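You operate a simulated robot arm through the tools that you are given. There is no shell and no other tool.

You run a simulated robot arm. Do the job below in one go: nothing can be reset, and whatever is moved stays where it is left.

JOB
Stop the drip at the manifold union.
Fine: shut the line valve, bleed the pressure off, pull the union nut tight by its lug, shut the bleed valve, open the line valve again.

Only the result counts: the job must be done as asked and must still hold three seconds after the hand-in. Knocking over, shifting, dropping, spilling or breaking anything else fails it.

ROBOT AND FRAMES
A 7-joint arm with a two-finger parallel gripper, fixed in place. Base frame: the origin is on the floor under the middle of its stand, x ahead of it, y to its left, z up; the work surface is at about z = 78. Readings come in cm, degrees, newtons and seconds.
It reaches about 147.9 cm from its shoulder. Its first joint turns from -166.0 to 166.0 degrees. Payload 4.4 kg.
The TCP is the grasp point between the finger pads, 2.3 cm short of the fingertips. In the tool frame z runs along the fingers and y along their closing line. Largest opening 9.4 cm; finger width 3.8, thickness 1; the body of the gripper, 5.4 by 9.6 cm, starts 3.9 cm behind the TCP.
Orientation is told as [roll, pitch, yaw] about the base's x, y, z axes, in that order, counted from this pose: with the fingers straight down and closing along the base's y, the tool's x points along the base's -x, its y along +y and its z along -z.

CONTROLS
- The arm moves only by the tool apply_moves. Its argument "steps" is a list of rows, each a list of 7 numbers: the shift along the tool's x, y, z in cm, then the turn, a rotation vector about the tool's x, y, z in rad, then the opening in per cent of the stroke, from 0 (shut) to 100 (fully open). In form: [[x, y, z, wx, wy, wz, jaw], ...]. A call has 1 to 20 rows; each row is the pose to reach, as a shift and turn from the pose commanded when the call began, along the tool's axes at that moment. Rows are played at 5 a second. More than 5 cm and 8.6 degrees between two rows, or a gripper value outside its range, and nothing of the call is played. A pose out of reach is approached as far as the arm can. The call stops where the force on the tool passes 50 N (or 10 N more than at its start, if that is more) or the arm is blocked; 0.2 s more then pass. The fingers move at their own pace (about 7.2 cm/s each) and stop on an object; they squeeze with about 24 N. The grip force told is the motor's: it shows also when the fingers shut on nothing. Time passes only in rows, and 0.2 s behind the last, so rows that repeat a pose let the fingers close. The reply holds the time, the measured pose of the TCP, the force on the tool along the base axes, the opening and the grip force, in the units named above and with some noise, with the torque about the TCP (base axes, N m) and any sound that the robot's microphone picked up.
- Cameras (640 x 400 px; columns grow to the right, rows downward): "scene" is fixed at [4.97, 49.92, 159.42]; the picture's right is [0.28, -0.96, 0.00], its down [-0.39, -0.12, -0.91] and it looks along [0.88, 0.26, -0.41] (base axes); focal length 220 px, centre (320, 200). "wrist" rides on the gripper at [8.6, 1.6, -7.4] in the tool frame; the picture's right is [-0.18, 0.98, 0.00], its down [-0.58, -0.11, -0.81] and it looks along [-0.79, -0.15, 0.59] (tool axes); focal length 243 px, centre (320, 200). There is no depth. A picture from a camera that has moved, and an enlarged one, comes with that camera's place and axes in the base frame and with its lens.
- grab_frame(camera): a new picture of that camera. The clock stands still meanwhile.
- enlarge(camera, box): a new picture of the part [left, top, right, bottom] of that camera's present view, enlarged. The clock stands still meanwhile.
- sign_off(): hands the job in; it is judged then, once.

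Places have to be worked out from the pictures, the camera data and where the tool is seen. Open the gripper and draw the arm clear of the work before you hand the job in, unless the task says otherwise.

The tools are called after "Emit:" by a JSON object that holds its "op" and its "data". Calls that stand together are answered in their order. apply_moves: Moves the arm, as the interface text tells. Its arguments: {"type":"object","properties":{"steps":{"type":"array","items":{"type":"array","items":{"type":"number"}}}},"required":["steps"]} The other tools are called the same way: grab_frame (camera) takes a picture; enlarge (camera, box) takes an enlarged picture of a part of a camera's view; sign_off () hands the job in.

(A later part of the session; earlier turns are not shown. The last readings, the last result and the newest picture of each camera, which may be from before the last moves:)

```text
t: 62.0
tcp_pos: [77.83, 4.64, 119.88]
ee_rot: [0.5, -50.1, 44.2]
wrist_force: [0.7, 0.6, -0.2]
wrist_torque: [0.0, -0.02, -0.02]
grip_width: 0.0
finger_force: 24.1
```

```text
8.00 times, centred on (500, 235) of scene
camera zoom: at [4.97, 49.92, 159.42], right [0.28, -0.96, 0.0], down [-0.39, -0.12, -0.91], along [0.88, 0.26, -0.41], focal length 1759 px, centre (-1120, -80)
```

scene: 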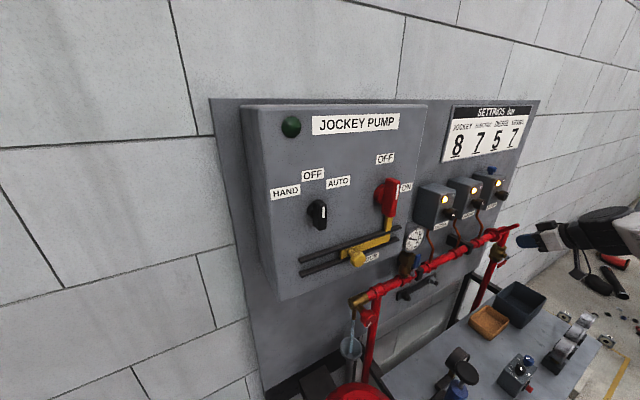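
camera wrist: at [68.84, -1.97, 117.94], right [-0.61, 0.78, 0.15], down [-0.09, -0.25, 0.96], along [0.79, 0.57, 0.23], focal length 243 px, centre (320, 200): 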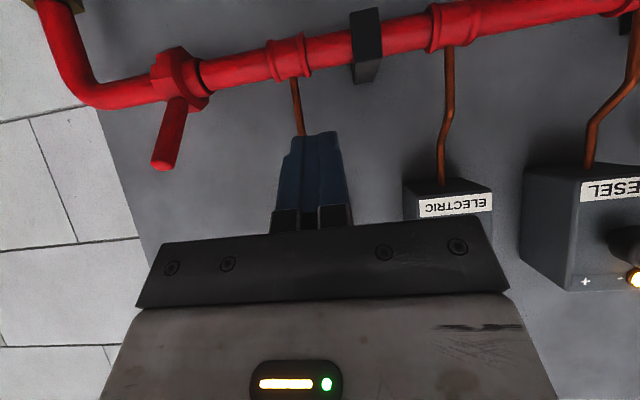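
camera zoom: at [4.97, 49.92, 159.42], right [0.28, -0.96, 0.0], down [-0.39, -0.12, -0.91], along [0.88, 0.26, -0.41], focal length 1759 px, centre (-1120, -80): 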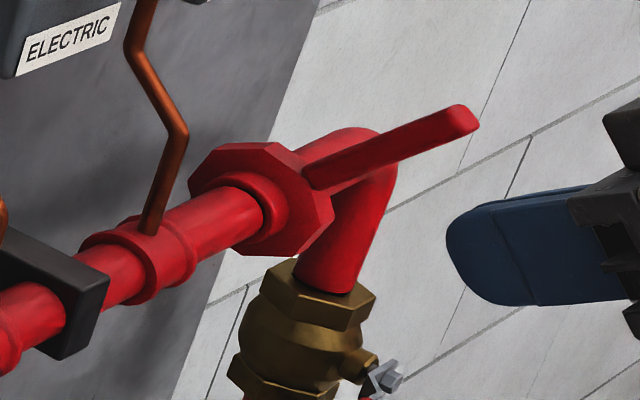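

The lug tip sits at (92.5, 0, 118) and its root at (96.2, 3.1, 112), about 50° up and 10.9 cm out from the nut axis. While pressure bleeds off, I tilt the hand steeper, to 70°, and take it above and in front of the lug.

Emit:
{"op": "apply_moves", "data": {"steps": [[-1.4, -2.77, -0.2, 0, 0.1047, 0, 0], [-2.8, -5.54, -0.4, 0, 0.2094, 0, 0], [-4.2, -8.31, -0.6, 0, 0.3142, 0, 0], [-5.6, -11.08, -0.8, 0, 0.4189, 0, 0], [-6.98, -13.85, -1.03, 0, 0.5236, 0, 0], [-6.98, -13.85, -1.03, 0, 0.5236, 0, 0]]}}

Emit:
{"op": "grab_frame", "data": {"camera": "wrist"}}

Emit:
{"op": "enlarge", "data": {"camera": "scene", "box": [390, 215, 470, 265]}}

Emit:
{"op": "enlarge", "data": {"camera": "scene", "box": [420, 160, 580, 260]}}

```text
t: 63.4
tcp_pos: [90.45, -2.66, 125.73]
ee_rot: [0.2, -20.1, 44.5]
wrist_force: [-0.1, -0.8, 0.2]
wrist_torque: [-0.01, -0.02, 0.0]
grip_width: 0.0
finger_force: 23.9
```

```text
taken
camera wrist: at [81.78, -8.87, 129.76], right [-0.57, 0.82, 0.07], down [0.27, 0.11, 0.96], along [0.78, 0.56, -0.28], focal length 243 px, centre (320, 200)
```

wrist: 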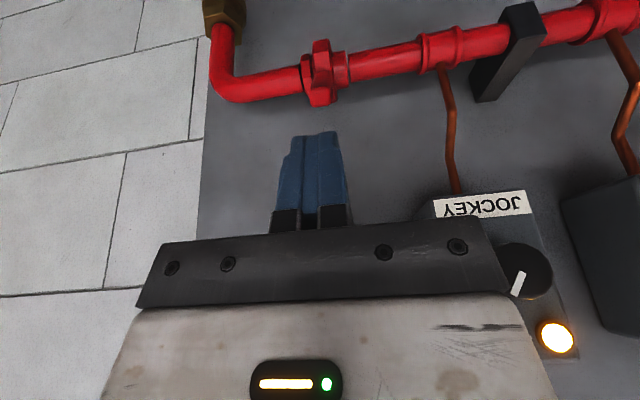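

```text
8.00 times, centred on (430, 240) of scene
camera zoom: at [4.97, 49.92, 159.42], right [0.28, -0.96, 0.0], down [-0.39, -0.12, -0.91], along [0.88, 0.26, -0.41], focal length 1759 px, centre (-560, -120)
```

zoom: 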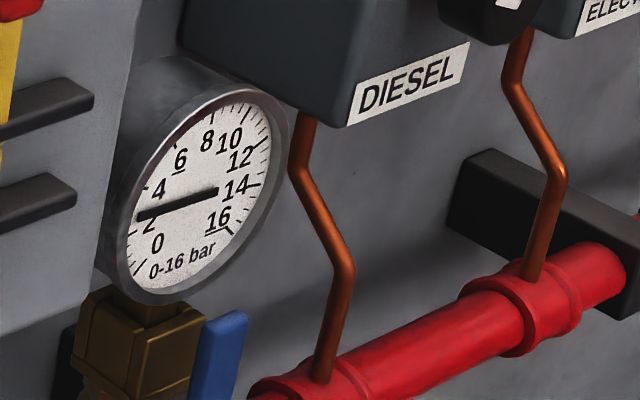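

```text
4.00 times, centred on (500, 210) of scene
camera zoom: at [4.97, 49.92, 159.42], right [0.28, -0.96, 0.0], down [-0.39, -0.12, -0.91], along [0.88, 0.26, -0.41], focal length 879 px, centre (-400, 160)
```

zoom: 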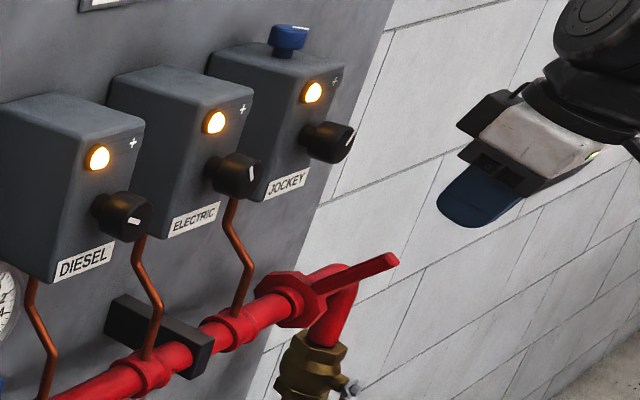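

Pressure is down to about 2.4 bar. I pass over the lug and lower the closed fingers behind it, on the wall side, without touching.

Emit:
{"op": "apply_moves", "data": {"steps": [[-2.5, 0.1, 0.8, 0, 0, 0, 0], [-5.1, 0.2, 1.5, 0, 0, 0, 0], [-7.69, 0.2, 2.27, 0, 0, 0, 0], [-7.0, 0.2, 4.2, 0, 0, 0, 0], [-6.3, 0.2, 6.1, 0, 0, 0, 0], [-5.64, 0.2, 7.91, 0, 0, 0, 0], [-5.64, 0.2, 7.91, 0, 0, 0, 0]]}}

Emit:
{"op": "grab_frame", "data": {"camera": "wrist"}}

Emit:
{"op": "enlarge", "data": {"camera": "scene", "box": [420, 180, 580, 280]}}

Emit:
{"op": "enlarge", "data": {"camera": "scene", "box": [390, 215, 470, 265]}}

```text
t: 65.0
tcp_pos: [96.18, 2.96, 120.2]
ee_rot: [0.3, -20.1, 44.5]
wrist_force: [0.4, -0.2, 0.1]
wrist_torque: [0.01, 0.0, 0.03]
grip_width: 0.0
finger_force: 23.8
```

```text
taken
camera wrist: at [87.41, -3.16, 124.28], right [-0.57, 0.82, 0.07], down [0.27, 0.11, 0.96], along [0.78, 0.56, -0.28], focal length 243 px, centre (320, 200)
```

wrist: 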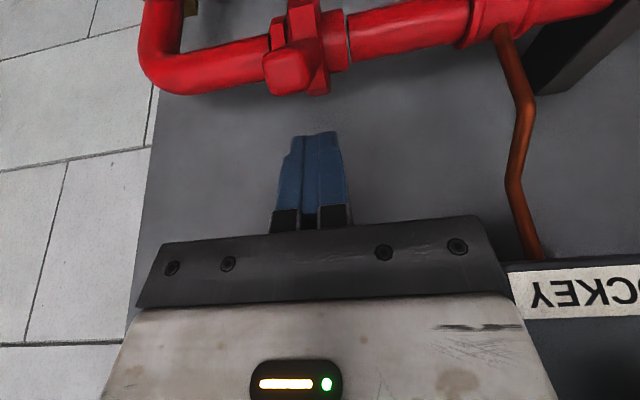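

```text
4.00 times, centred on (500, 230) of scene
camera zoom: at [4.97, 49.92, 159.42], right [0.28, -0.96, 0.0], down [-0.39, -0.12, -0.91], along [0.88, 0.26, -0.41], focal length 879 px, centre (-400, 80)
```

zoom: 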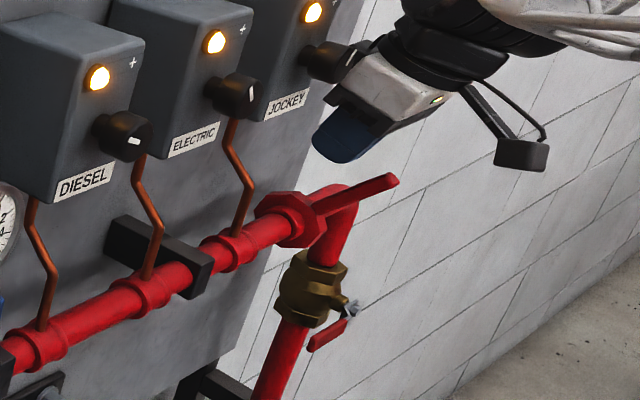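

```text
8.00 times, centred on (430, 240) of scene
camera zoom: at [4.97, 49.92, 159.42], right [0.28, -0.96, 0.0], down [-0.39, -0.12, -0.91], along [0.88, 0.26, -0.41], focal length 1759 px, centre (-560, -120)
```

zoom: 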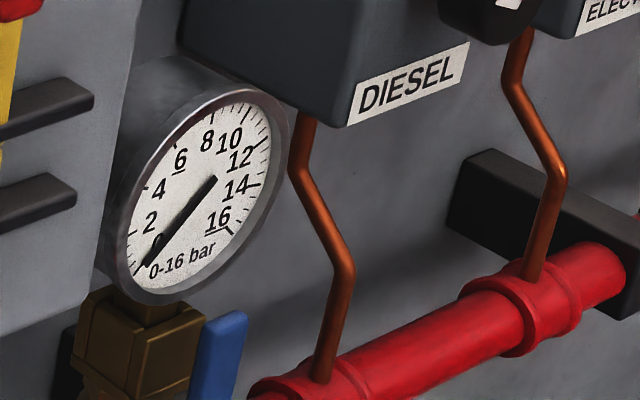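

The gauge is at about zero. I wait a second more, then pull the lug outward and down (tightening), slowly for the first 10°.

Emit:
{"op": "apply_moves", "data": {"steps": [[0, 0, 0, 0, 0, 0, 0], [0, 0, 0, 0, 0, 0, 0], [0, 0, 0, 0, 0, 0, 0], [0, 0, 0, 0, 0, 0, 0], [0.9, 0, -0.19, 0, 0, 0, 0], [1.8, 0, -0.378, 0, 0, 0, 0], [2.2, 0, -0.25, 0, 0, 0, 0], [2.648, 0, -0.122, 0, 0, 0, 0], [3.0, 0, 0.03, 0, 0, 0, 0], [3.384, 0, 0.174, 0, 0, 0, 0]]}}

Emit:
{"op": "grab_frame", "data": {"camera": "wrist"}}

Emit:
{"op": "enlarge", "data": {"camera": "scene", "box": [450, 190, 546, 250]}}

Emit:
{"op": "enlarge", "data": {"camera": "scene", "box": [390, 215, 470, 265]}}

```text
t: 67.2
tcp_pos: [93.77, 1.14, 119.06]
ee_rot: [0.3, -20.1, 44.5]
wrist_force: [-0.1, -0.4, -0.3]
wrist_torque: [0.0, -0.03, 0.02]
grip_width: 0.03
finger_force: 24.1
```

```text
taken
camera wrist: at [85.01, -5.24, 123.01], right [-0.57, 0.82, 0.07], down [0.27, 0.11, 0.96], along [0.78, 0.56, -0.28], focal length 243 px, centre (320, 200)
```

wrist: 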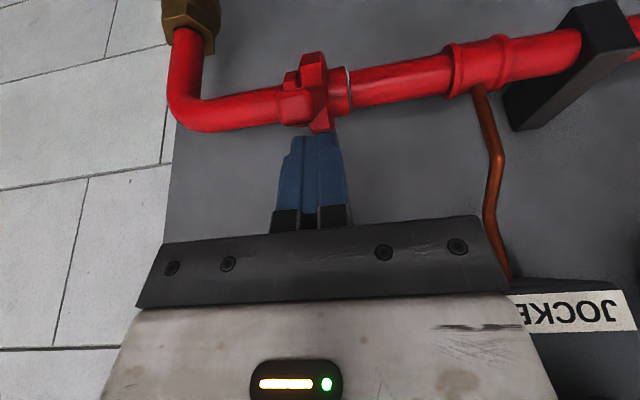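

```text
6.67 times, centred on (498, 220) of scene
camera zoom: at [4.97, 49.92, 159.42], right [0.28, -0.96, 0.0], down [-0.39, -0.12, -0.91], along [0.88, 0.26, -0.41], focal length 1466 px, centre (-867, 67)
```

zoom: 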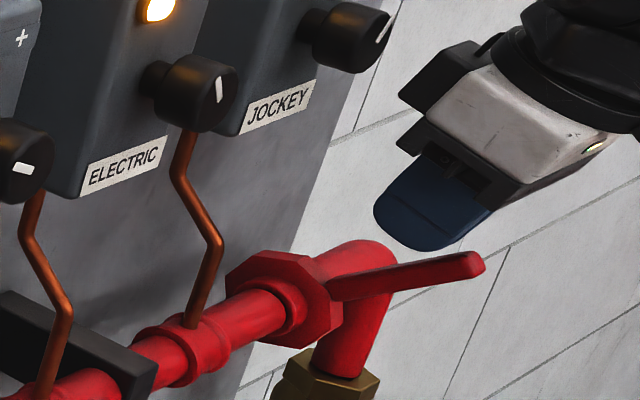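

```text
8.00 times, centred on (430, 240) of scene
camera zoom: at [4.97, 49.92, 159.42], right [0.28, -0.96, 0.0], down [-0.39, -0.12, -0.91], along [0.88, 0.26, -0.41], focal length 1759 px, centre (-560, -120)
```

zoom: 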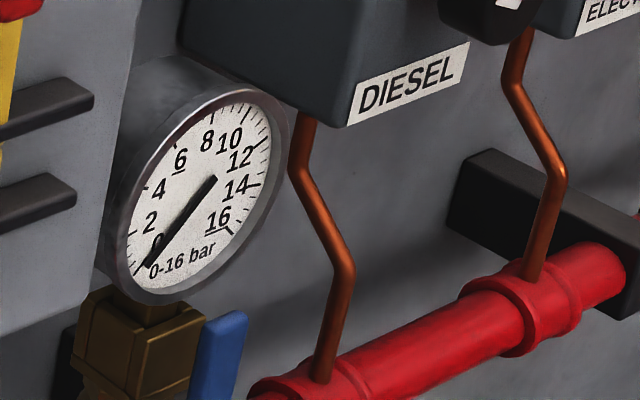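

The lug is turning freely outward and down, with almost no resistance yet. I keep pulling along its arc and watch the force.

Emit:
{"op": "apply_moves", "data": {"steps": [[0.703, 0, 0.351, 0, 0, 0, 0], [1.366, 0, 0.77, 0, 0, 0, 0], [2.005, 0, 1.24, 0, 0, 0, 0], [2.592, 0, 1.771, 0, 0, 0, 0], [3.13, 0, 2.342, 0, 0, 0, 0], [3.622, 0, 2.962, 0, 0, 0, 0]]}}

Emit:
{"op": "grab_frame", "data": {"camera": "wrist"}}

Emit:
{"op": "enlarge", "data": {"camera": "scene", "box": [450, 190, 546, 250]}}

```text
t: 68.6
tcp_pos: [92.07, -0.57, 114.98]
ee_rot: [0.4, -20.2, 44.5]
wrist_force: [1.3, 0.0, -0.4]
wrist_torque: [-0.01, -0.03, 0.04]
grip_width: 0.0
finger_force: 24.2
```

```text
taken
camera wrist: at [83.33, -6.9, 118.96], right [-0.57, 0.82, 0.07], down [0.27, 0.11, 0.96], along [0.78, 0.56, -0.28], focal length 243 px, centre (320, 200)
```

wrist: 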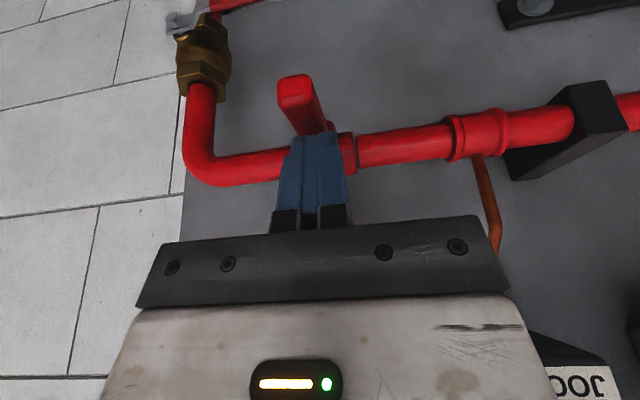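

```text
6.67 times, centred on (498, 220) of scene
camera zoom: at [4.97, 49.92, 159.42], right [0.28, -0.96, 0.0], down [-0.39, -0.12, -0.91], along [0.88, 0.26, -0.41], focal length 1466 px, centre (-867, 67)
```

zoom: 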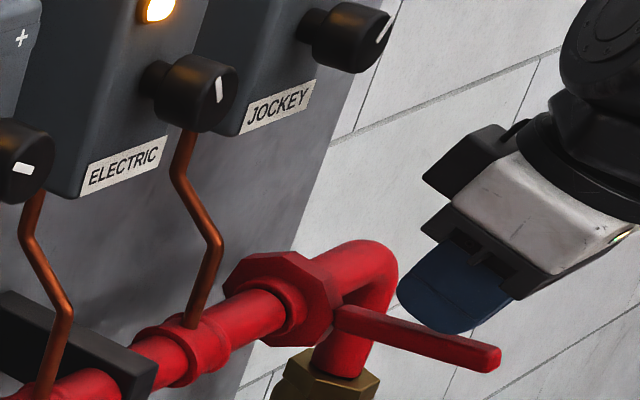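

The lug is now about 13° above horizontal, turned 37° with no resistance yet. I continue pulling it down.

Emit:
{"op": "apply_moves", "data": {"steps": [[0.432, 0, 0.662, 0, 0, 0, 0], [0.803, 0, 1.358, 0, 0, 0, 0], [1.11, 0, 2.087, 0, 0, 0, 0], [1.361, 0, 2.836, 0, 0, 0, 0]]}}

Emit:
{"op": "enlarge", "data": {"camera": "scene", "box": [450, 190, 546, 250]}}

Emit:
{"op": "grab_frame", "data": {"camera": "wrist"}}

```text
t: 69.2
tcp_pos: [92.09, -0.73, 114.55]
ee_rot: [-0.2, -20.6, 44.7]
wrist_force: [1.6, 1.9, 8.9]
wrist_torque: [-0.01, 0.03, -0.12]
grip_width: 0.01
finger_force: 23.8
stopped in row 2: the force on the tool passed its limit at 59 N (the readings are from after the stop); the commanded pose is now the measured one
```

```text
6.67 times, centred on (498, 220) of scene
camera zoom: at [4.97, 49.92, 159.42], right [0.28, -0.96, 0.0], down [-0.39, -0.12, -0.91], along [0.88, 0.26, -0.41], focal length 1466 px, centre (-867, 67)
```

zoom: 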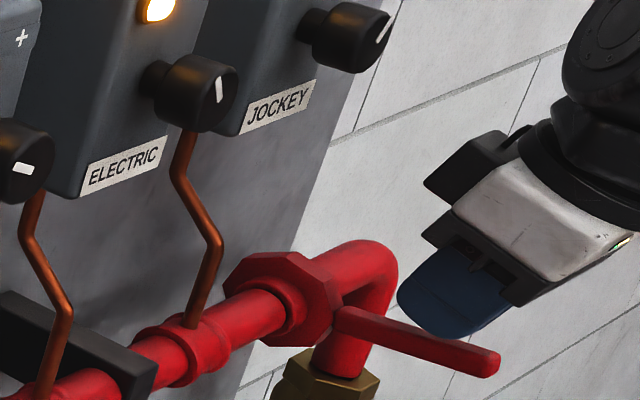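

```text
taken
camera wrist: at [83.26, -6.99, 118.56], right [-0.57, 0.82, 0.06], down [0.26, 0.11, 0.96], along [0.78, 0.56, -0.27], focal length 243 px, centre (320, 200)
```

wrist: 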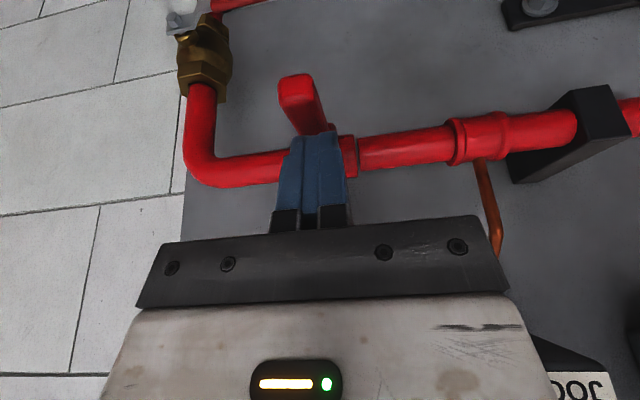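

At about 12° above horizontal it met a firm stop, with a 59 N peak. I press again in small steps to see whether the nut gives any more.

Emit:
{"op": "apply_moves", "data": {"steps": [[0.106, 0, 0.17, 0, 0, 0, 0], [0.212, 0, 0.34, 0, 0, 0, 0], [0.318, 0, 0.51, 0, 0, 0, 0], [0.424, 0, 0.68, 0, 0, 0, 0], [0.53, 0, 0.85, 0, 0, 0, 0], [0.636, 0, 1.02, 0, 0, 0, 0], [0.742, 0, 1.19, 0, 0, 0, 0], [0.848, 0, 1.36, 0, 0, 0, 0]]}}

Emit:
{"op": "enlarge", "data": {"camera": "scene", "box": [450, 190, 546, 250]}}

Emit:
{"op": "enlarge", "data": {"camera": "wrist", "box": [220, 50, 420, 175]}}

```text
t: 70.0
tcp_pos: [92.1, -0.73, 114.83]
ee_rot: [-0.5, -21.0, 44.8]
wrist_force: [2.7, 1.5, 8.0]
wrist_torque: [-0.01, -0.05, -0.12]
grip_width: 0.0
finger_force: 24.0
stopped in row 3: the force on the tool passed its limit at 54 N (the readings are from after the stop); the commanded pose is now the measured one
```

```text
6.67 times, centred on (498, 220) of scene
camera zoom: at [4.97, 49.92, 159.42], right [0.28, -0.96, 0.0], down [-0.39, -0.12, -0.91], along [0.88, 0.26, -0.41], focal length 1466 px, centre (-867, 67)
```

zoom: 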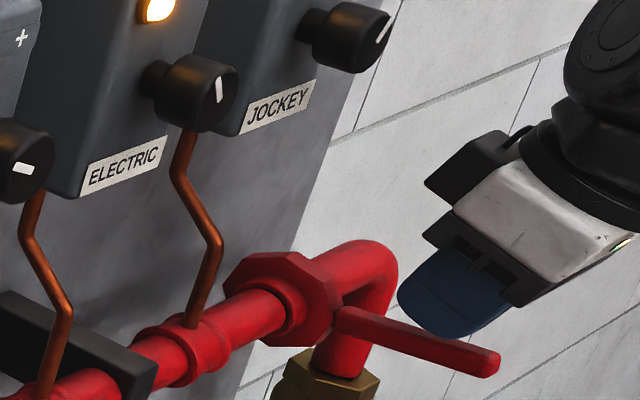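

```text
3.20 times, centred on (320, 112) of wrist
camera zoom: at [83.25, -7.01, 118.5], right [-0.57, 0.82, 0.06], down [0.25, 0.11, 0.96], along [0.78, 0.56, -0.27], focal length 776 px, centre (320, 480)
```

zoom: 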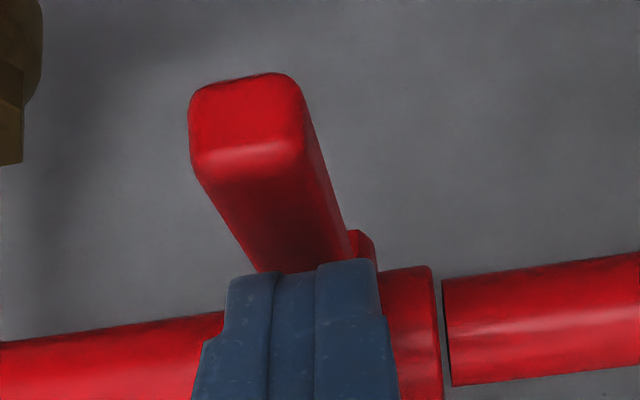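

The lug does not budge at about 54 N. To be sure it is tight, I press once more nearer the lug tip for extra leverage.

Emit:
{"op": "apply_moves", "data": {"steps": [[-0.2, 0, -0.56, 0, 0, 0, 0], [-0.445, 0, -1.222, 0, 0, 0, 0], [0.307, 0, -1.496, 0, 0, 0, 0], [0.965, 0, -1.735, 0, 0, 0, 0], [1.102, 0, -1.359, 0, 0, 0, 0], [1.171, 0, -1.171, 0, 0, 0, 0], [1.239, 0, -0.983, 0, 0, 0, 0], [1.307, 0, -0.795, 0, 0, 0, 0], [1.376, 0, -0.607, 0, 0, 0, 0], [1.444, 0, -0.419, 0, 0, 0, 0], [1.513, 0, -0.231, 0, 0, 0, 0], [1.581, 0, -0.043, 0, 0, 0, 0]]}}

Emit:
{"op": "enlarge", "data": {"camera": "scene", "box": [450, 190, 546, 250]}}

```text
t: 72.4
tcp_pos: [91.06, -1.86, 114.89]
ee_rot: [-0.8, -21.3, 44.9]
wrist_force: [1.9, 0.8, 9.8]
wrist_torque: [-0.01, -0.01, -0.1]
grip_width: 0.0
finger_force: 24.2
stopped in row 12: the force on the tool passed its limit at 53 N (the readings are from after the stop); the commanded pose is now the measured one
```

```text
6.67 times, centred on (498, 220) of scene
camera zoom: at [4.97, 49.92, 159.42], right [0.28, -0.96, 0.0], down [-0.39, -0.12, -0.91], along [0.88, 0.26, -0.41], focal length 1466 px, centre (-867, 67)
```

zoom: 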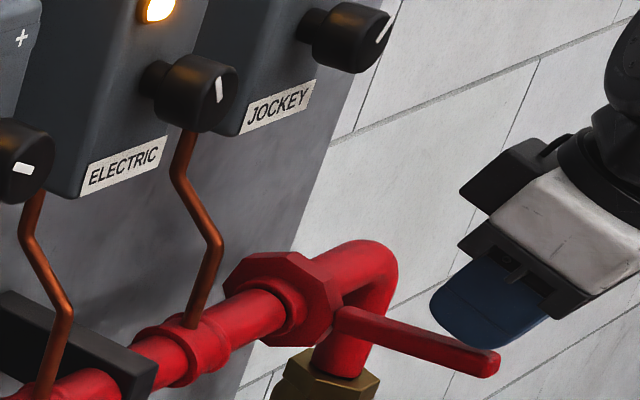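

The lug is exactly where it was, so the nut is tight. I lift off, come back to 40° tilt and head back to the bleed valve.

Emit:
{"op": "apply_moves", "data": {"steps": [[0, 0, -1.5, 0, 0, 0, 0], [1.4, 0, -4, 0, 0, 0, 0], [2.84, 0, -6.5, 0, -0.1, 0, 0], [2.84, 1, -6.5, -0.005, -0.2, 0, 0], [2.84, 3, -6.5, -0.01, -0.3, 0, 0], [2.84, 6, -6.5, -0.014, -0.4, 0, 0], [2.84, 10, -6.5, -0.014, -0.5, 0, 0], [2.84, 10, -6.5, -0.014, -0.5, 0, 0]]}}

Emit:
{"op": "enlarge", "data": {"camera": "scene", "box": [400, 190, 560, 290]}}

```text
t: 74.2
tcp_pos: [80.26, 1.85, 119.84]
ee_rot: [-0.1, -49.8, 45.1]
wrist_force: [-0.3, 0.0, 0.1]
wrist_torque: [0.03, 0.02, 0.02]
grip_width: 0.0
finger_force: 24.7
```

```text
4.00 times, centred on (480, 240) of scene
camera zoom: at [4.97, 49.92, 159.42], right [0.28, -0.96, 0.0], down [-0.39, -0.12, -0.91], along [0.88, 0.26, -0.41], focal length 879 px, centre (-320, 40)
```

zoom: 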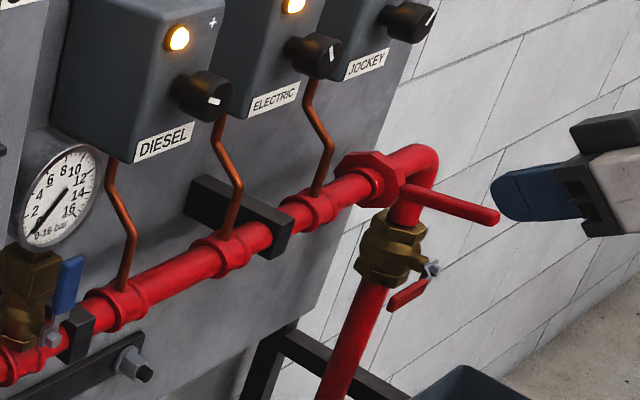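

The lug stays put and the gauge shows zero. I travel left to the bleed knob along the same path as before.

Emit:
{"op": "apply_moves", "data": {"steps": [[0.3, 4, 0.25, 0, 0, 0, 0], [0.7, 8.2, 0.6, 0, 0, 0, 0], [1.1, 12.4, 0.95, 0, 0, 0, 0], [1.6, 16.6, 1.35, 0, 0, 0, 0], [2.1, 20.8, 1.75, 0, 0, 0, 0], [2.6, 25, 2.2, 0, 0, 0, 0], [3.1, 29.2, 2.6, 0, 0, 0, 0], [3.6, 33.4, 3.0, 0, 0, 0, 0], [4.1, 37.6, 3.45, 0, 0, 0, 0], [4.6, 41.8, 3.85, 0, 0, 0, 0], [5.1, 46, 4.3, 0, 0, 0, 0], [5.6, 50, 4.7, 0, 0, 0, 0], [5.6, 50, 4.7, 0, 0, 0, 0]]}}

Emit:
{"op": "grab_frame", "data": {"camera": "wrist"}}

Emit:
{"op": "grab_frame", "data": {"camera": "scene"}}

```text
t: 77.0
tcp_pos: [45.06, 37.25, 112.45]
ee_rot: [0.0, -49.9, 45.0]
wrist_force: [0.1, 0.2, 0.0]
wrist_torque: [-0.02, 0.01, 0.0]
grip_width: 0.0
finger_force: 23.5
```

```text
taken
camera wrist: at [35.95, 30.52, 110.51], right [-0.61, 0.78, 0.14], down [-0.09, -0.25, 0.96], along [0.79, 0.58, 0.22], focal length 243 px, centre (320, 200)
```

wrist: 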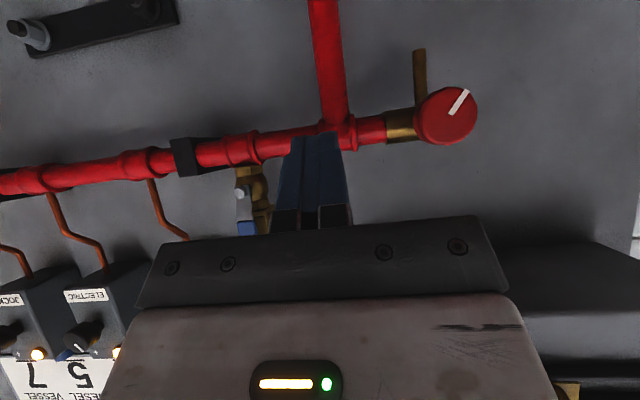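

```text
taken
```

scene: 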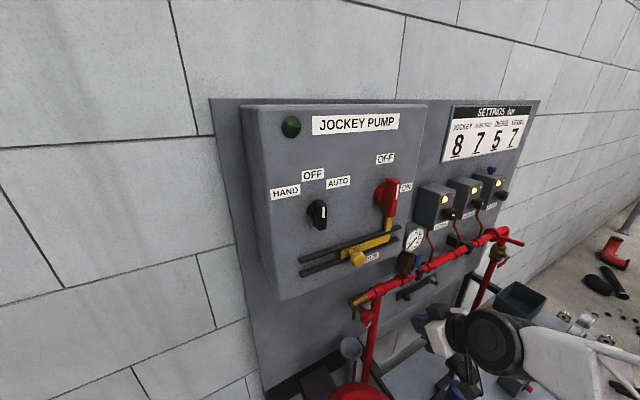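

The stream has stopped and the knob's mark points down-left, about 145° open. I roll the hand slightly clockwise and bring it in front of the knob with the jaws open.

Emit:
{"op": "apply_moves", "data": {"steps": [[0.12, 1.73, 0.65, -0.08, 0, 0.095, 50], [0.24, 3.46, 1.3, -0.16, 0, 0.19, 100], [0.36, 5.2, 1.95, -0.2245, 0, 0.2674, 100], [0.48, 6.93, 2.6, -0.2245, 0, 0.2674, 100], [0.6, 8.67, 3.25, -0.2245, 0, 0.2674, 100], [0.6, 8.67, 3.25, -0.2245, 0, 0.2674, 100]]}}

Emit:
{"op": "grab_frame", "data": {"camera": "wrist"}}

```text
t: 78.4
tcp_pos: [40.23, 44.81, 109.83]
ee_rot: [29.4, -45.8, 22.9]
wrist_force: [0.4, -0.3, 0.5]
wrist_torque: [0.04, -0.02, 0.01]
grip_width: 9.4
finger_force: 0.0
```

```text
taken
camera wrist: at [30.77, 38.44, 108.6], right [-0.54, 0.7, 0.47], down [0.14, -0.48, 0.87], along [0.83, 0.53, 0.16], focal length 243 px, centre (320, 200)
```

wrist: 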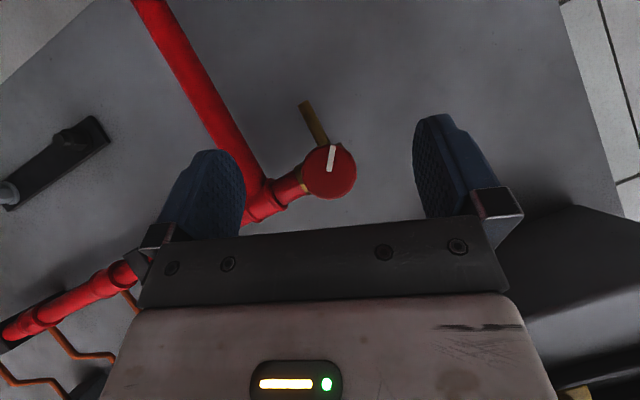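

Centred on the knob again. I advance onto it and grip.

Emit:
{"op": "apply_moves", "data": {"steps": [[-1.1, 0, 1.3, 0, 0, 0, 100], [-2.2, 0, 2.6, 0, 0, 0, 100], [-3.3, 0, 3.9, 0, 0, 0, 100], [-4.31, 0, 5.13, 0, 0, 0, 100], [-4.31, 0, 5.13, 0, 0, 0, 100], [-4.31, 0, 5.13, 0, 0, 0, 60], [-4.31, 0, 5.13, 0, 0, 0, 20], [-4.31, 0, 5.13, 0, 0, 0, 0], [-4.31, 0, 5.13, 0, 0, 0, 0], [-4.31, 0, 5.13, 0, 0, 0, 0]]}}

Emit:
{"op": "grab_frame", "data": {"camera": "wrist"}}

```text
t: 80.6
tcp_pos: [45.12, 49.59, 109.62]
ee_rot: [29.4, -45.8, 23.0]
wrist_force: [10.0, -5.3, -2.7]
wrist_torque: [0.05, 0.05, -0.03]
grip_width: 3.97
finger_force: 45.1
```

```text
taken
camera wrist: at [35.66, 43.27, 108.43], right [-0.53, 0.7, 0.47], down [0.14, -0.48, 0.87], along [0.83, 0.53, 0.16], focal length 243 px, centre (320, 200)
```

wrist: 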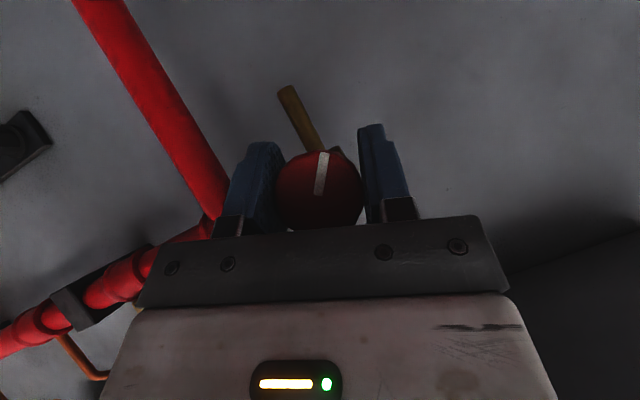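

Gripped, with the knob centre about 0.3 cm above the TCP. I turn clockwise 50° with a small correction for that offset.

Emit:
{"op": "apply_moves", "data": {"steps": [[0, 0.024, 0, -0.0561, 0, 0.0668, 0], [-0.003, 0.049, -0.003, -0.1122, 0, 0.1337, 0], [-0.007, 0.072, -0.006, -0.1683, 0, 0.2005, 0], [-0.013, 0.096, -0.011, -0.2245, 0, 0.2674, 0], [-0.02, 0.118, -0.017, -0.2806, 0, 0.3342, 0], [-0.029, 0.14, -0.024, -0.3367, 0, 0.4011, 0], [-0.039, 0.16, -0.033, -0.3928, 0, 0.4679, 0], [-0.05, 0.18, -0.042, -0.4489, 0, 0.5348, 0], [-0.063, 0.198, -0.053, -0.505, 0, 0.6016, 0], [-0.076, 0.214, -0.064, -0.5611, 0, 0.6685, 0]]}}

Emit:
{"op": "grab_frame", "data": {"camera": "wrist"}}

```text
t: 82.8
tcp_pos: [44.82, 49.54, 109.97]
ee_rot: [76.7, -14.9, -3.1]
wrist_force: [-0.2, 29.3, -16.2]
wrist_torque: [0.05, -0.01, 0.38]
grip_width: 3.96
finger_force: 44.8
```

```text
taken
camera wrist: at [35.33, 43.34, 110.79], right [-0.06, 0.23, 0.97], down [0.5, -0.84, 0.23], along [0.87, 0.5, -0.07], focal length 243 px, centre (320, 200)
```

wrist: 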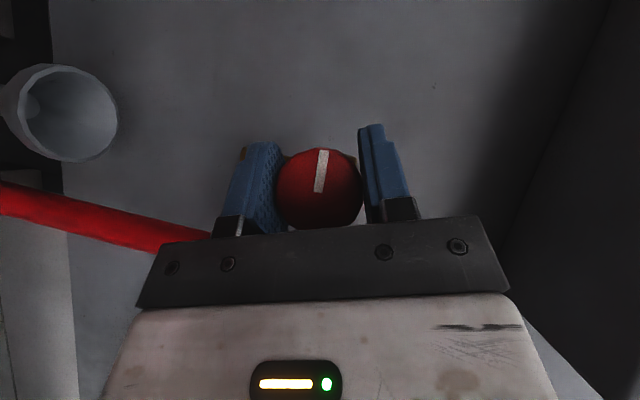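

It turned 50° cleanly. I open, roll back counter-clockwise around the knob and regrip.

Emit:
{"op": "apply_moves", "data": {"steps": [[0, 0, 0, 0, 0, 0, 50], [0, 0, 0, 0, 0, 0, 100], [0, 0, 0, 0, 0, 0, 100], [-0.1, 0, -0.08, 0.0804, 0, -0.0958, 100], [-0.1, 0, -0.08, 0.1608, 0, -0.1916, 100], [-0.1, 0, -0.08, 0.2412, 0, -0.2874, 100], [-0.1, 0, -0.08, 0.3216, 0, -0.3832, 100], [-0.1, 0, -0.08, 0.402, 0, -0.479, 100], [-0.1, 0, -0.08, 0.4824, 0, -0.5748, 100], [-0.1, 0, -0.08, 0.5611, 0, -0.6685, 100], [-0.1, 0, -0.08, 0.5611, 0, -0.6685, 100]]}}

Emit:
{"op": "grab_frame", "data": {"camera": "wrist"}}

```text
t: 85.2
tcp_pos: [45.06, 49.44, 109.98]
ee_rot: [29.3, -45.9, 23.1]
wrist_force: [0.2, -0.2, 0.0]
wrist_torque: [-0.03, 0.0, 0.0]
grip_width: 9.39
finger_force: 0.0
```

```text
taken
camera wrist: at [35.55, 43.15, 108.8], right [-0.54, 0.7, 0.47], down [0.14, -0.47, 0.87], along [0.83, 0.53, 0.16], focal length 243 px, centre (320, 200)
```

wrist: 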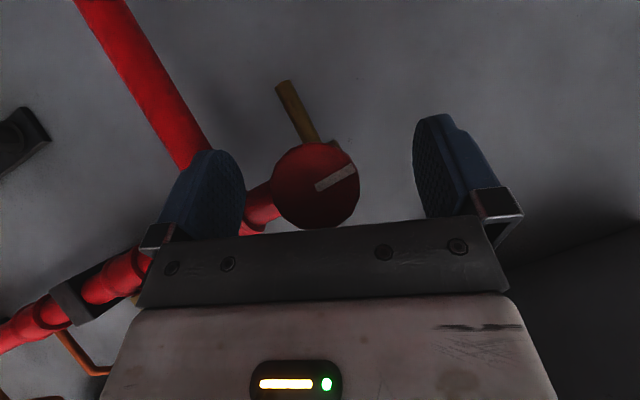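

Knob still centred. I grip and turn clockwise another 50°.

Emit:
{"op": "apply_moves", "data": {"steps": [[0, -0.12, 0, 0, 0, 0, 60], [0, -0.12, 0, 0, 0, 0, 20], [0, -0.12, 0, 0, 0, 0, 0], [0, -0.12, 0, 0, 0, 0, 0], [0, -0.12, 0, 0, 0, 0, 0], [0, -0.12, 0, -0.0561, 0, 0.0668, 0], [0, -0.12, 0, -0.1122, 0, 0.1337, 0], [0, -0.12, 0, -0.1683, 0, 0.2005, 0], [0, -0.12, 0, -0.2245, 0, 0.2674, 0], [0, -0.12, 0, -0.2806, 0, 0.3342, 0], [0, -0.12, 0, -0.3367, 0, 0.4011, 0], [0, -0.12, 0, -0.3928, 0, 0.4679, 0], [0, -0.12, 0, -0.4489, 0, 0.5348, 0], [0, -0.12, 0, -0.505, 0, 0.6016, 0], [0, -0.12, 0, -0.5611, 0, 0.6685, 0]]}}

Emit:
{"op": "grab_frame", "data": {"camera": "wrist"}}

```text
t: 88.4
tcp_pos: [44.98, 49.35, 109.92]
ee_rot: [76.7, -15.1, -3.1]
wrist_force: [-19.7, -2.8, 13.8]
wrist_torque: [0.09, -0.11, 0.28]
grip_width: 3.94
finger_force: 45.2
```

```text
taken
camera wrist: at [35.51, 43.17, 110.85], right [-0.06, 0.23, 0.97], down [0.5, -0.84, 0.23], along [0.87, 0.5, -0.06], focal length 243 px, centre (320, 200)
```

wrist: 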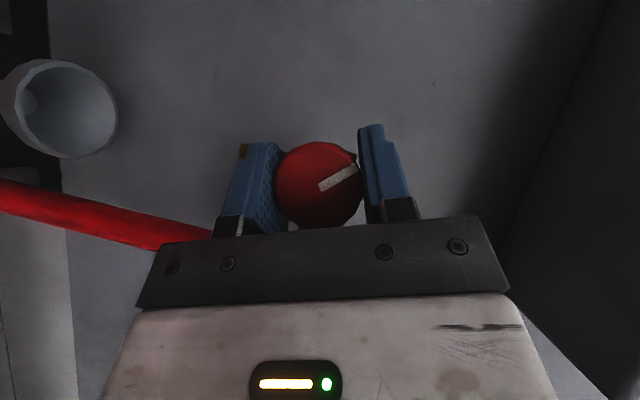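

That makes 100° so far, with about 45° left. I release, roll back and take the last bite, turning until it meets its stop.

Emit:
{"op": "apply_moves", "data": {"steps": [[0, 0, 0, 0, 0, 0, 50], [0, 0, 0, 0, 0, 0, 100], [0, 0, 0, 0, 0, 0, 100], [0, 0, 0, 0.0804, 0, -0.0958, 100], [0, 0, 0, 0.1608, 0, -0.1916, 100], [0, 0, 0, 0.2412, 0, -0.2874, 100], [0, 0, 0, 0.3216, 0, -0.3832, 100], [0, 0, 0, 0.402, 0, -0.479, 100], [0, 0, 0, 0.4824, 0, -0.5748, 100], [0, 0, 0, 0.5611, 0, -0.6685, 100], [0, 0, 0, 0.5611, 0, -0.6685, 100]]}}

Emit:
{"op": "grab_frame", "data": {"camera": "wrist"}}

```text
t: 90.8
tcp_pos: [45.11, 49.34, 109.79]
ee_rot: [29.2, -45.9, 23.0]
wrist_force: [0.2, 0.1, 0.2]
wrist_torque: [0.03, -0.01, 0.01]
grip_width: 9.41
finger_force: 0.0
```

```text
taken
camera wrist: at [35.63, 43.09, 108.7], right [-0.54, 0.7, 0.47], down [0.14, -0.47, 0.87], along [0.83, 0.53, 0.16], focal length 243 px, centre (320, 200)
```

wrist: 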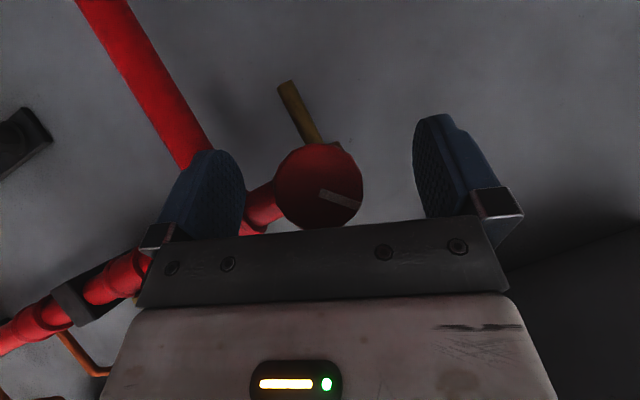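

Aligned; about 47° remain to bring the mark back straight up. I grip and turn clockwise to the stop.

Emit:
{"op": "apply_moves", "data": {"steps": [[0, 0, 0, 0, 0, 0, 60], [0, 0, 0, 0, 0, 0, 20], [0, 0, 0, 0, 0, 0, 0], [0, 0, 0, 0, 0, 0, 0], [0, 0, 0, 0, 0, 0, 0], [0, 0, 0, -0.0561, 0, 0.0668, 0], [0, 0, 0, -0.1122, 0, 0.1337, 0], [0, 0, 0, -0.1683, 0, 0.2005, 0], [0, 0, 0, -0.2245, 0, 0.2674, 0], [0, 0, 0, -0.2806, 0, 0.3342, 0], [0, 0, 0, -0.3367, 0, 0.4011, 0], [0, 0, 0, -0.3928, 0, 0.4679, 0], [0, 0, 0, -0.4489, 0, 0.5348, 0], [0, 0, 0, -0.505, 0, 0.6016, 0], [0, 0, 0, -0.5611, 0, 0.6685, 0]]}}

Emit:
{"op": "grab_frame", "data": {"camera": "wrist"}}

```text
t: 94.0
tcp_pos: [45.14, 49.39, 110.12]
ee_rot: [76.6, -15.0, -3.2]
wrist_force: [-6.0, -6.0, 5.0]
wrist_torque: [-0.48, -0.81, -0.25]
grip_width: 3.98
finger_force: 45.4
```

```text
taken
camera wrist: at [35.58, 43.18, 110.87], right [-0.06, 0.23, 0.97], down [0.49, -0.84, 0.23], along [0.87, 0.49, -0.06], focal length 243 px, centre (320, 200)
```

wrist: 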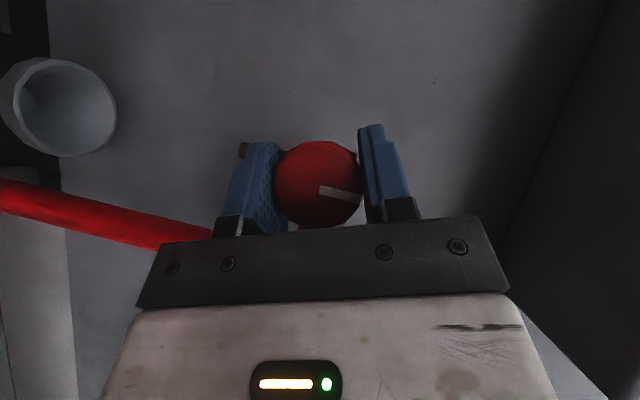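

About 0.9 N·m resists at the end and the mark is back straight up, so the bleed valve is shut at its stop. I release, back off along the axis and check.

Emit:
{"op": "apply_moves", "data": {"steps": [[0, 0, 0, 0, 0, 0, 50], [0, 0, 0, 0, 0, 0, 100], [0, 0, 0, 0, 0, 0, 100], [1.7, 0, -2.04, 0, 0, 0, 100], [3.4, 0, -4.08, 0, 0, 0, 100], [5.14, 0, -6.13, 0, 0, 0, 100], [5.14, 0, -6.13, 0, 0, 0, 100]]}}

Emit:
{"op": "grab_frame", "data": {"camera": "wrist"}}

Emit:
{"op": "enlarge", "data": {"camera": "scene", "box": [320, 270, 440, 345]}}

```text
t: 95.6
tcp_pos: [39.36, 43.59, 109.95]
ee_rot: [76.8, -15.0, -3.1]
wrist_force: [0.8, -0.5, -0.3]
wrist_torque: [0.02, -0.03, 0.0]
grip_width: 9.42
finger_force: 0.1
```

```text
taken
camera wrist: at [29.85, 37.33, 110.93], right [-0.06, 0.23, 0.97], down [0.5, -0.84, 0.23], along [0.87, 0.5, -0.07], focal length 243 px, centre (320, 200)
```

wrist: 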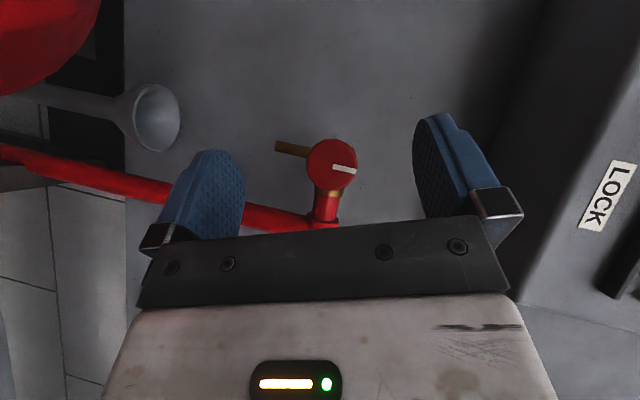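

```text
5.33 times, centred on (380, 308) of scene
camera zoom: at [4.97, 49.92, 159.42], right [0.28, -0.96, 0.0], down [-0.39, -0.12, -0.91], along [0.88, 0.26, -0.41], focal length 1172 px, centre (0, -373)
```

zoom: 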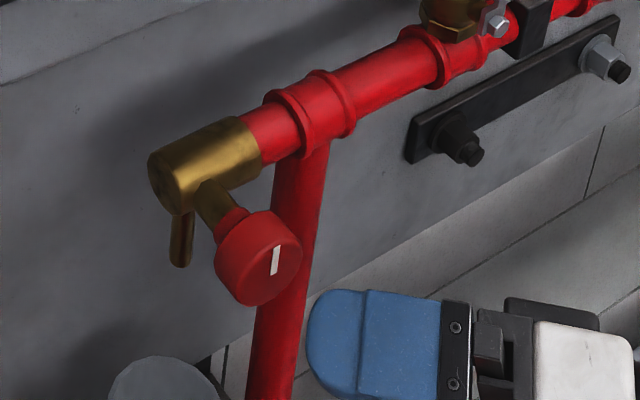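

The bleed knob's mark points up again, as at the start, and the spout is dry. I move right and unroll the hand on the way to the line valve.

Emit:
{"op": "apply_moves", "data": {"steps": [[-2.88, -1.37, -2.42, 0, 0, 0, 100], [-5.76, -2.74, -4.83, 0, 0, 0, 50], [-8.64, -4.1, -7.25, 0, 0, 0, 0], [-10.8, -5.13, -9.06, 0.0873, 0, -0.104, 0], [-12.96, -6.16, -10.87, 0.1746, 0, -0.208, 0], [-15.12, -7.18, -12.68, 0.262, 0, -0.3121, 0], [-17.28, -8.21, -14.5, 0.3493, 0, -0.4161, 0], [-19.44, -9.23, -16.31, 0.4366, 0, -0.5201, 0], [-21.6, -10.26, -18.12, 0.5239, 0, -0.6241, 0], [-23.76, -11.29, -19.93, 0.6112, 0, -0.7282, 0], [-25.92, -12.31, -21.74, 0.6986, 0, -0.8322, 0], [-28.08, -13.34, -23.56, 0.7857, 0, -0.936, 0], [-28.08, -13.34, -23.56, 0.7857, 0, -0.936, 0]]}}

Emit:
{"op": "grab_frame", "data": {"camera": "scene"}}

```text
t: 98.4
tcp_pos: [67.21, 16.08, 109.94]
ee_rot: [-0.2, -49.8, 45.1]
wrist_force: [-0.5, 0.7, 0.1]
wrist_torque: [-0.03, 0.0, -0.02]
grip_width: 0.02
finger_force: 24.8
```

```text
taken
```

scene: 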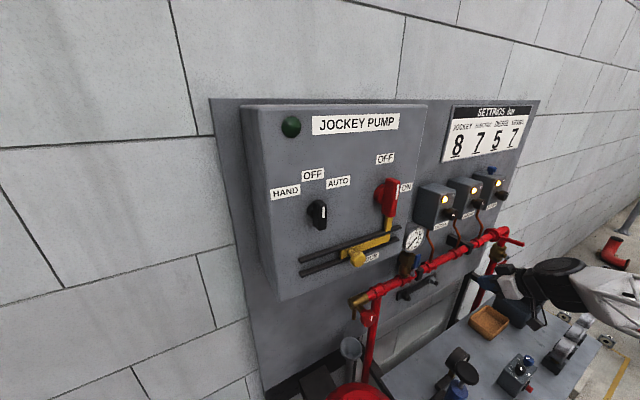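

All well so far. I go on to a point in front of and below the lever's level, stopping at z≈105 to look first.

Emit:
{"op": "apply_moves", "data": {"steps": [[0.78, -3.74, -0.06, 0, 0, 0, 0], [1.55, -7.48, -0.12, 0, 0, 0, 0], [2.33, -11.2, -0.18, 0, 0, 0, 0], [3.1, -14.95, -0.24, 0, 0, 0, 0], [3.88, -18.7, -0.3, 0, 0, 0, 0], [4.65, -22.4, -0.36, 0, 0, 0, 0], [5.43, -26.2, -0.42, 0, 0, 0, 0], [6.2, -29.9, -0.48, 0, 0, 0, 0], [6.98, -33.65, -0.54, 0, 0, 0, 0], [6.98, -33.65, -0.54, 0, 0, 0, 0]]}}

Emit:
{"op": "grab_frame", "data": {"camera": "wrist"}}

Emit:
{"op": "enlarge", "data": {"camera": "scene", "box": [440, 220, 600, 320]}}

```text
t: 100.6
tcp_pos: [87.78, -11.21, 104.93]
ee_rot: [-0.1, -49.8, 45.1]
wrist_force: [-0.3, 0.5, 0.3]
wrist_torque: [0.02, -0.01, 0.02]
grip_width: 0.01
finger_force: 24.2
```

```text
taken
camera wrist: at [78.68, -17.89, 103.11], right [-0.61, 0.78, 0.14], down [-0.09, -0.25, 0.96], along [0.79, 0.58, 0.22], focal length 243 px, centre (320, 200)
```

wrist: 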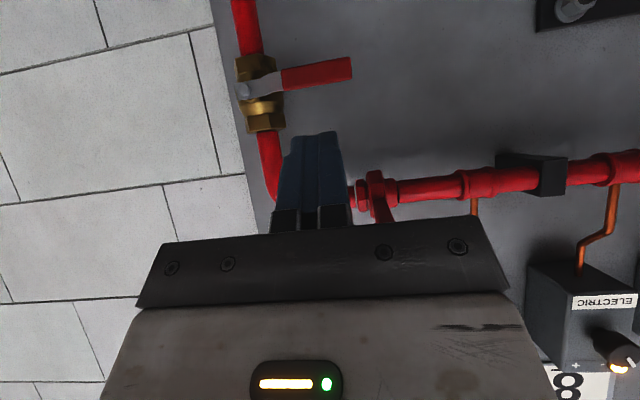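

```text
4.00 times, centred on (520, 270) of scene
camera zoom: at [4.97, 49.92, 159.42], right [0.28, -0.96, 0.0], down [-0.39, -0.12, -0.91], along [0.88, 0.26, -0.41], focal length 879 px, centre (-480, -80)
```

zoom: 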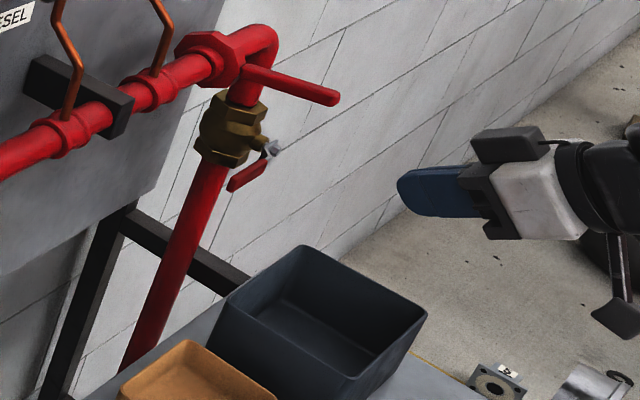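

The lever lies at z≈97 with its tip near u≈67.4. I descend clear of the tray, then advance so the closed fingers come in under the handle.

Emit:
{"op": "apply_moves", "data": {"steps": [[2.3, 0, 1.95, 0, 0, 0, 0], [4.7, 0, 3.95, 0, 0, 0, 0], [7.1, 0, 5.95, 0, 0, 0, 0], [9.42, 0, 7.91, 0, 0, 0, 0], [7.4, 0, 10.3, 0, 0, 0, 0], [5.4, 0, 12.7, 0, 0, 0, 0], [4.3, 0, 14.0, 0, 0, 0, 0], [4.3, 0, 14.0, 0, 0, 0, 0]]}}

Emit:
{"op": "grab_frame", "data": {"camera": "wrist"}}

Emit:
{"op": "enlarge", "data": {"camera": "scene", "box": [440, 220, 600, 320]}}

```text
t: 101.6
tcp_pos: [87.83, -11.2, 94.34]
ee_rot: [-1.3, -50.2, 46.0]
wrist_force: [-1.7, -0.5, 12.8]
wrist_torque: [-1.08, 1.44, -0.06]
grip_width: 0.0
finger_force: 23.7
stopped in row 5: the force on the tool passed its limit at 75 N (the readings are from after the stop); the commanded pose is now the measured one
```

```text
taken
camera wrist: at [78.79, -17.9, 92.47], right [-0.61, 0.78, 0.13], down [-0.11, -0.24, 0.96], along [0.78, 0.58, 0.23], focal length 243 px, centre (320, 200)
```

wrist: 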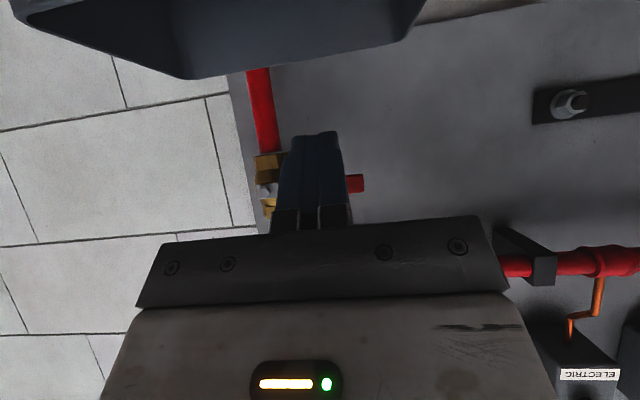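

```text
4.00 times, centred on (520, 270) of scene
camera zoom: at [4.97, 49.92, 159.42], right [0.28, -0.96, 0.0], down [-0.39, -0.12, -0.91], along [0.88, 0.26, -0.41], focal length 879 px, centre (-480, -80)
```

zoom: 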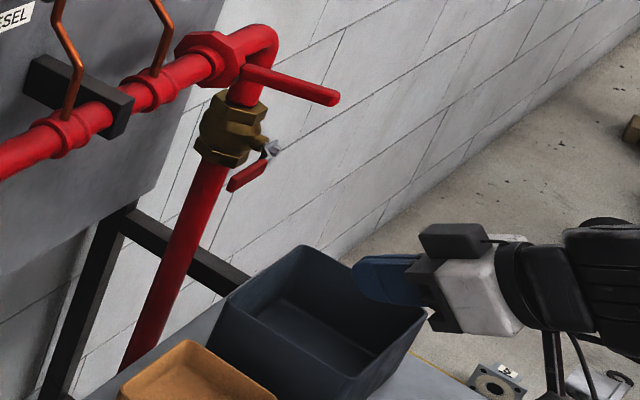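

The camera bracket behind the hand has touched something on the bench: the torque puts the contact near (76.6,-19.6). I lift straight up at once and inspect.

Emit:
{"op": "apply_moves", "data": {"steps": [[-1.0, 0, -0.85, 0, 0, 0, 0], [-3.06, 0, -2.57, 0, 0, 0, 0], [-6.1, 0, -5.1, 0, 0, 0, 0], [-6.1, 0, -5.1, 0, 0, 0, 0]]}}

Emit:
{"op": "enlarge", "data": {"camera": "scene", "box": [480, 275, 640, 375]}}

Emit:
{"op": "grab_frame", "data": {"camera": "scene"}}

```text
t: 102.6
tcp_pos: [87.68, -11.09, 102.08]
ee_rot: [-1.1, -50.1, 45.8]
wrist_force: [-0.3, -0.4, 1.0]
wrist_torque: [-0.01, 0.03, 0.01]
grip_width: 0.0
finger_force: 23.9
```

```text
4.00 times, centred on (560, 325) of scene
camera zoom: at [4.97, 49.92, 159.42], right [0.28, -0.96, 0.0], down [-0.39, -0.12, -0.91], along [0.88, 0.26, -0.41], focal length 879 px, centre (-640, -300)
```

zoom: 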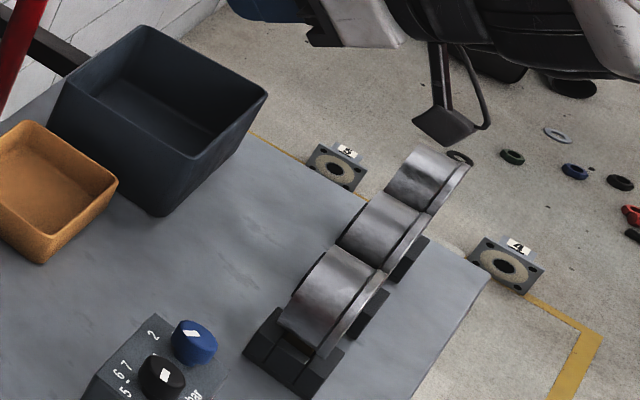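

```text
taken
```

scene: 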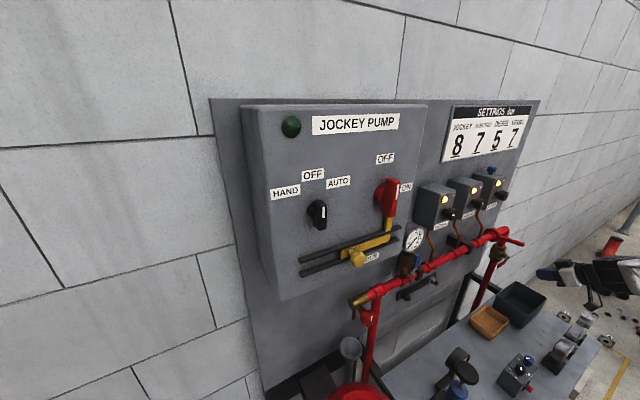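

The three ring pieces stand exactly where they were, so nothing was displaced. I stay off that row (w≈41) by moving forward first at height, steepening the tilt to 50°, and only then going down in front of the lever.

Emit:
{"op": "apply_moves", "data": {"steps": [[-1.2, 0, 2.4, -0.003, 0.058, 0.003, 0], [-2.3, 0, 4.9, -0.006, 0.116, 0.006, 0], [-3.51, 0, 7.29, -0.008, 0.1745, 0.009, 0], [-3.51, 0, 7.29, -0.008, 0.1745, 0.009, 0]]}}

Emit:
{"op": "grab_frame", "data": {"camera": "wrist"}}

Emit:
{"op": "enlarge", "data": {"camera": "scene", "box": [440, 220, 600, 320]}}

```text
t: 103.6
tcp_pos: [93.25, -5.55, 100.23]
ee_rot: [0.1, -40.1, 45.0]
wrist_force: [-0.5, 0.0, 0.4]
wrist_torque: [0.0, 0.0, -0.06]
grip_width: 0.01
finger_force: 24.1
```

```text
taken
camera wrist: at [84.08, -12.33, 100.36], right [-0.6, 0.79, 0.12], down [0.02, -0.13, 0.99], along [0.8, 0.59, 0.06], focal length 243 px, centre (320, 200)
```

wrist: 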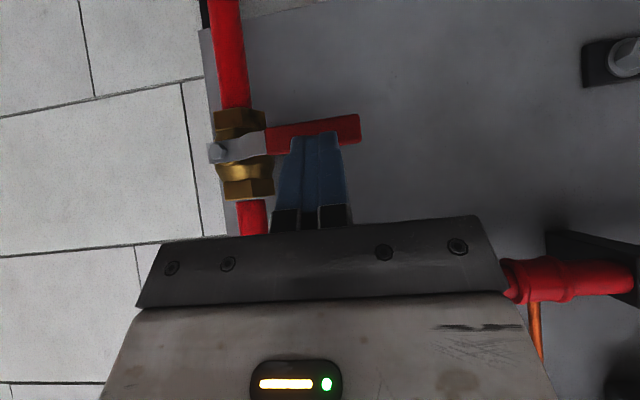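

```text
4.00 times, centred on (520, 270) of scene
camera zoom: at [4.97, 49.92, 159.42], right [0.28, -0.96, 0.0], down [-0.39, -0.12, -0.91], along [0.88, 0.26, -0.41], focal length 879 px, centre (-480, -80)
```

zoom: 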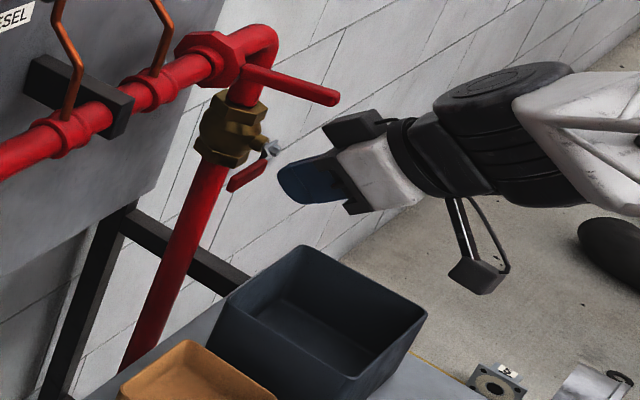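

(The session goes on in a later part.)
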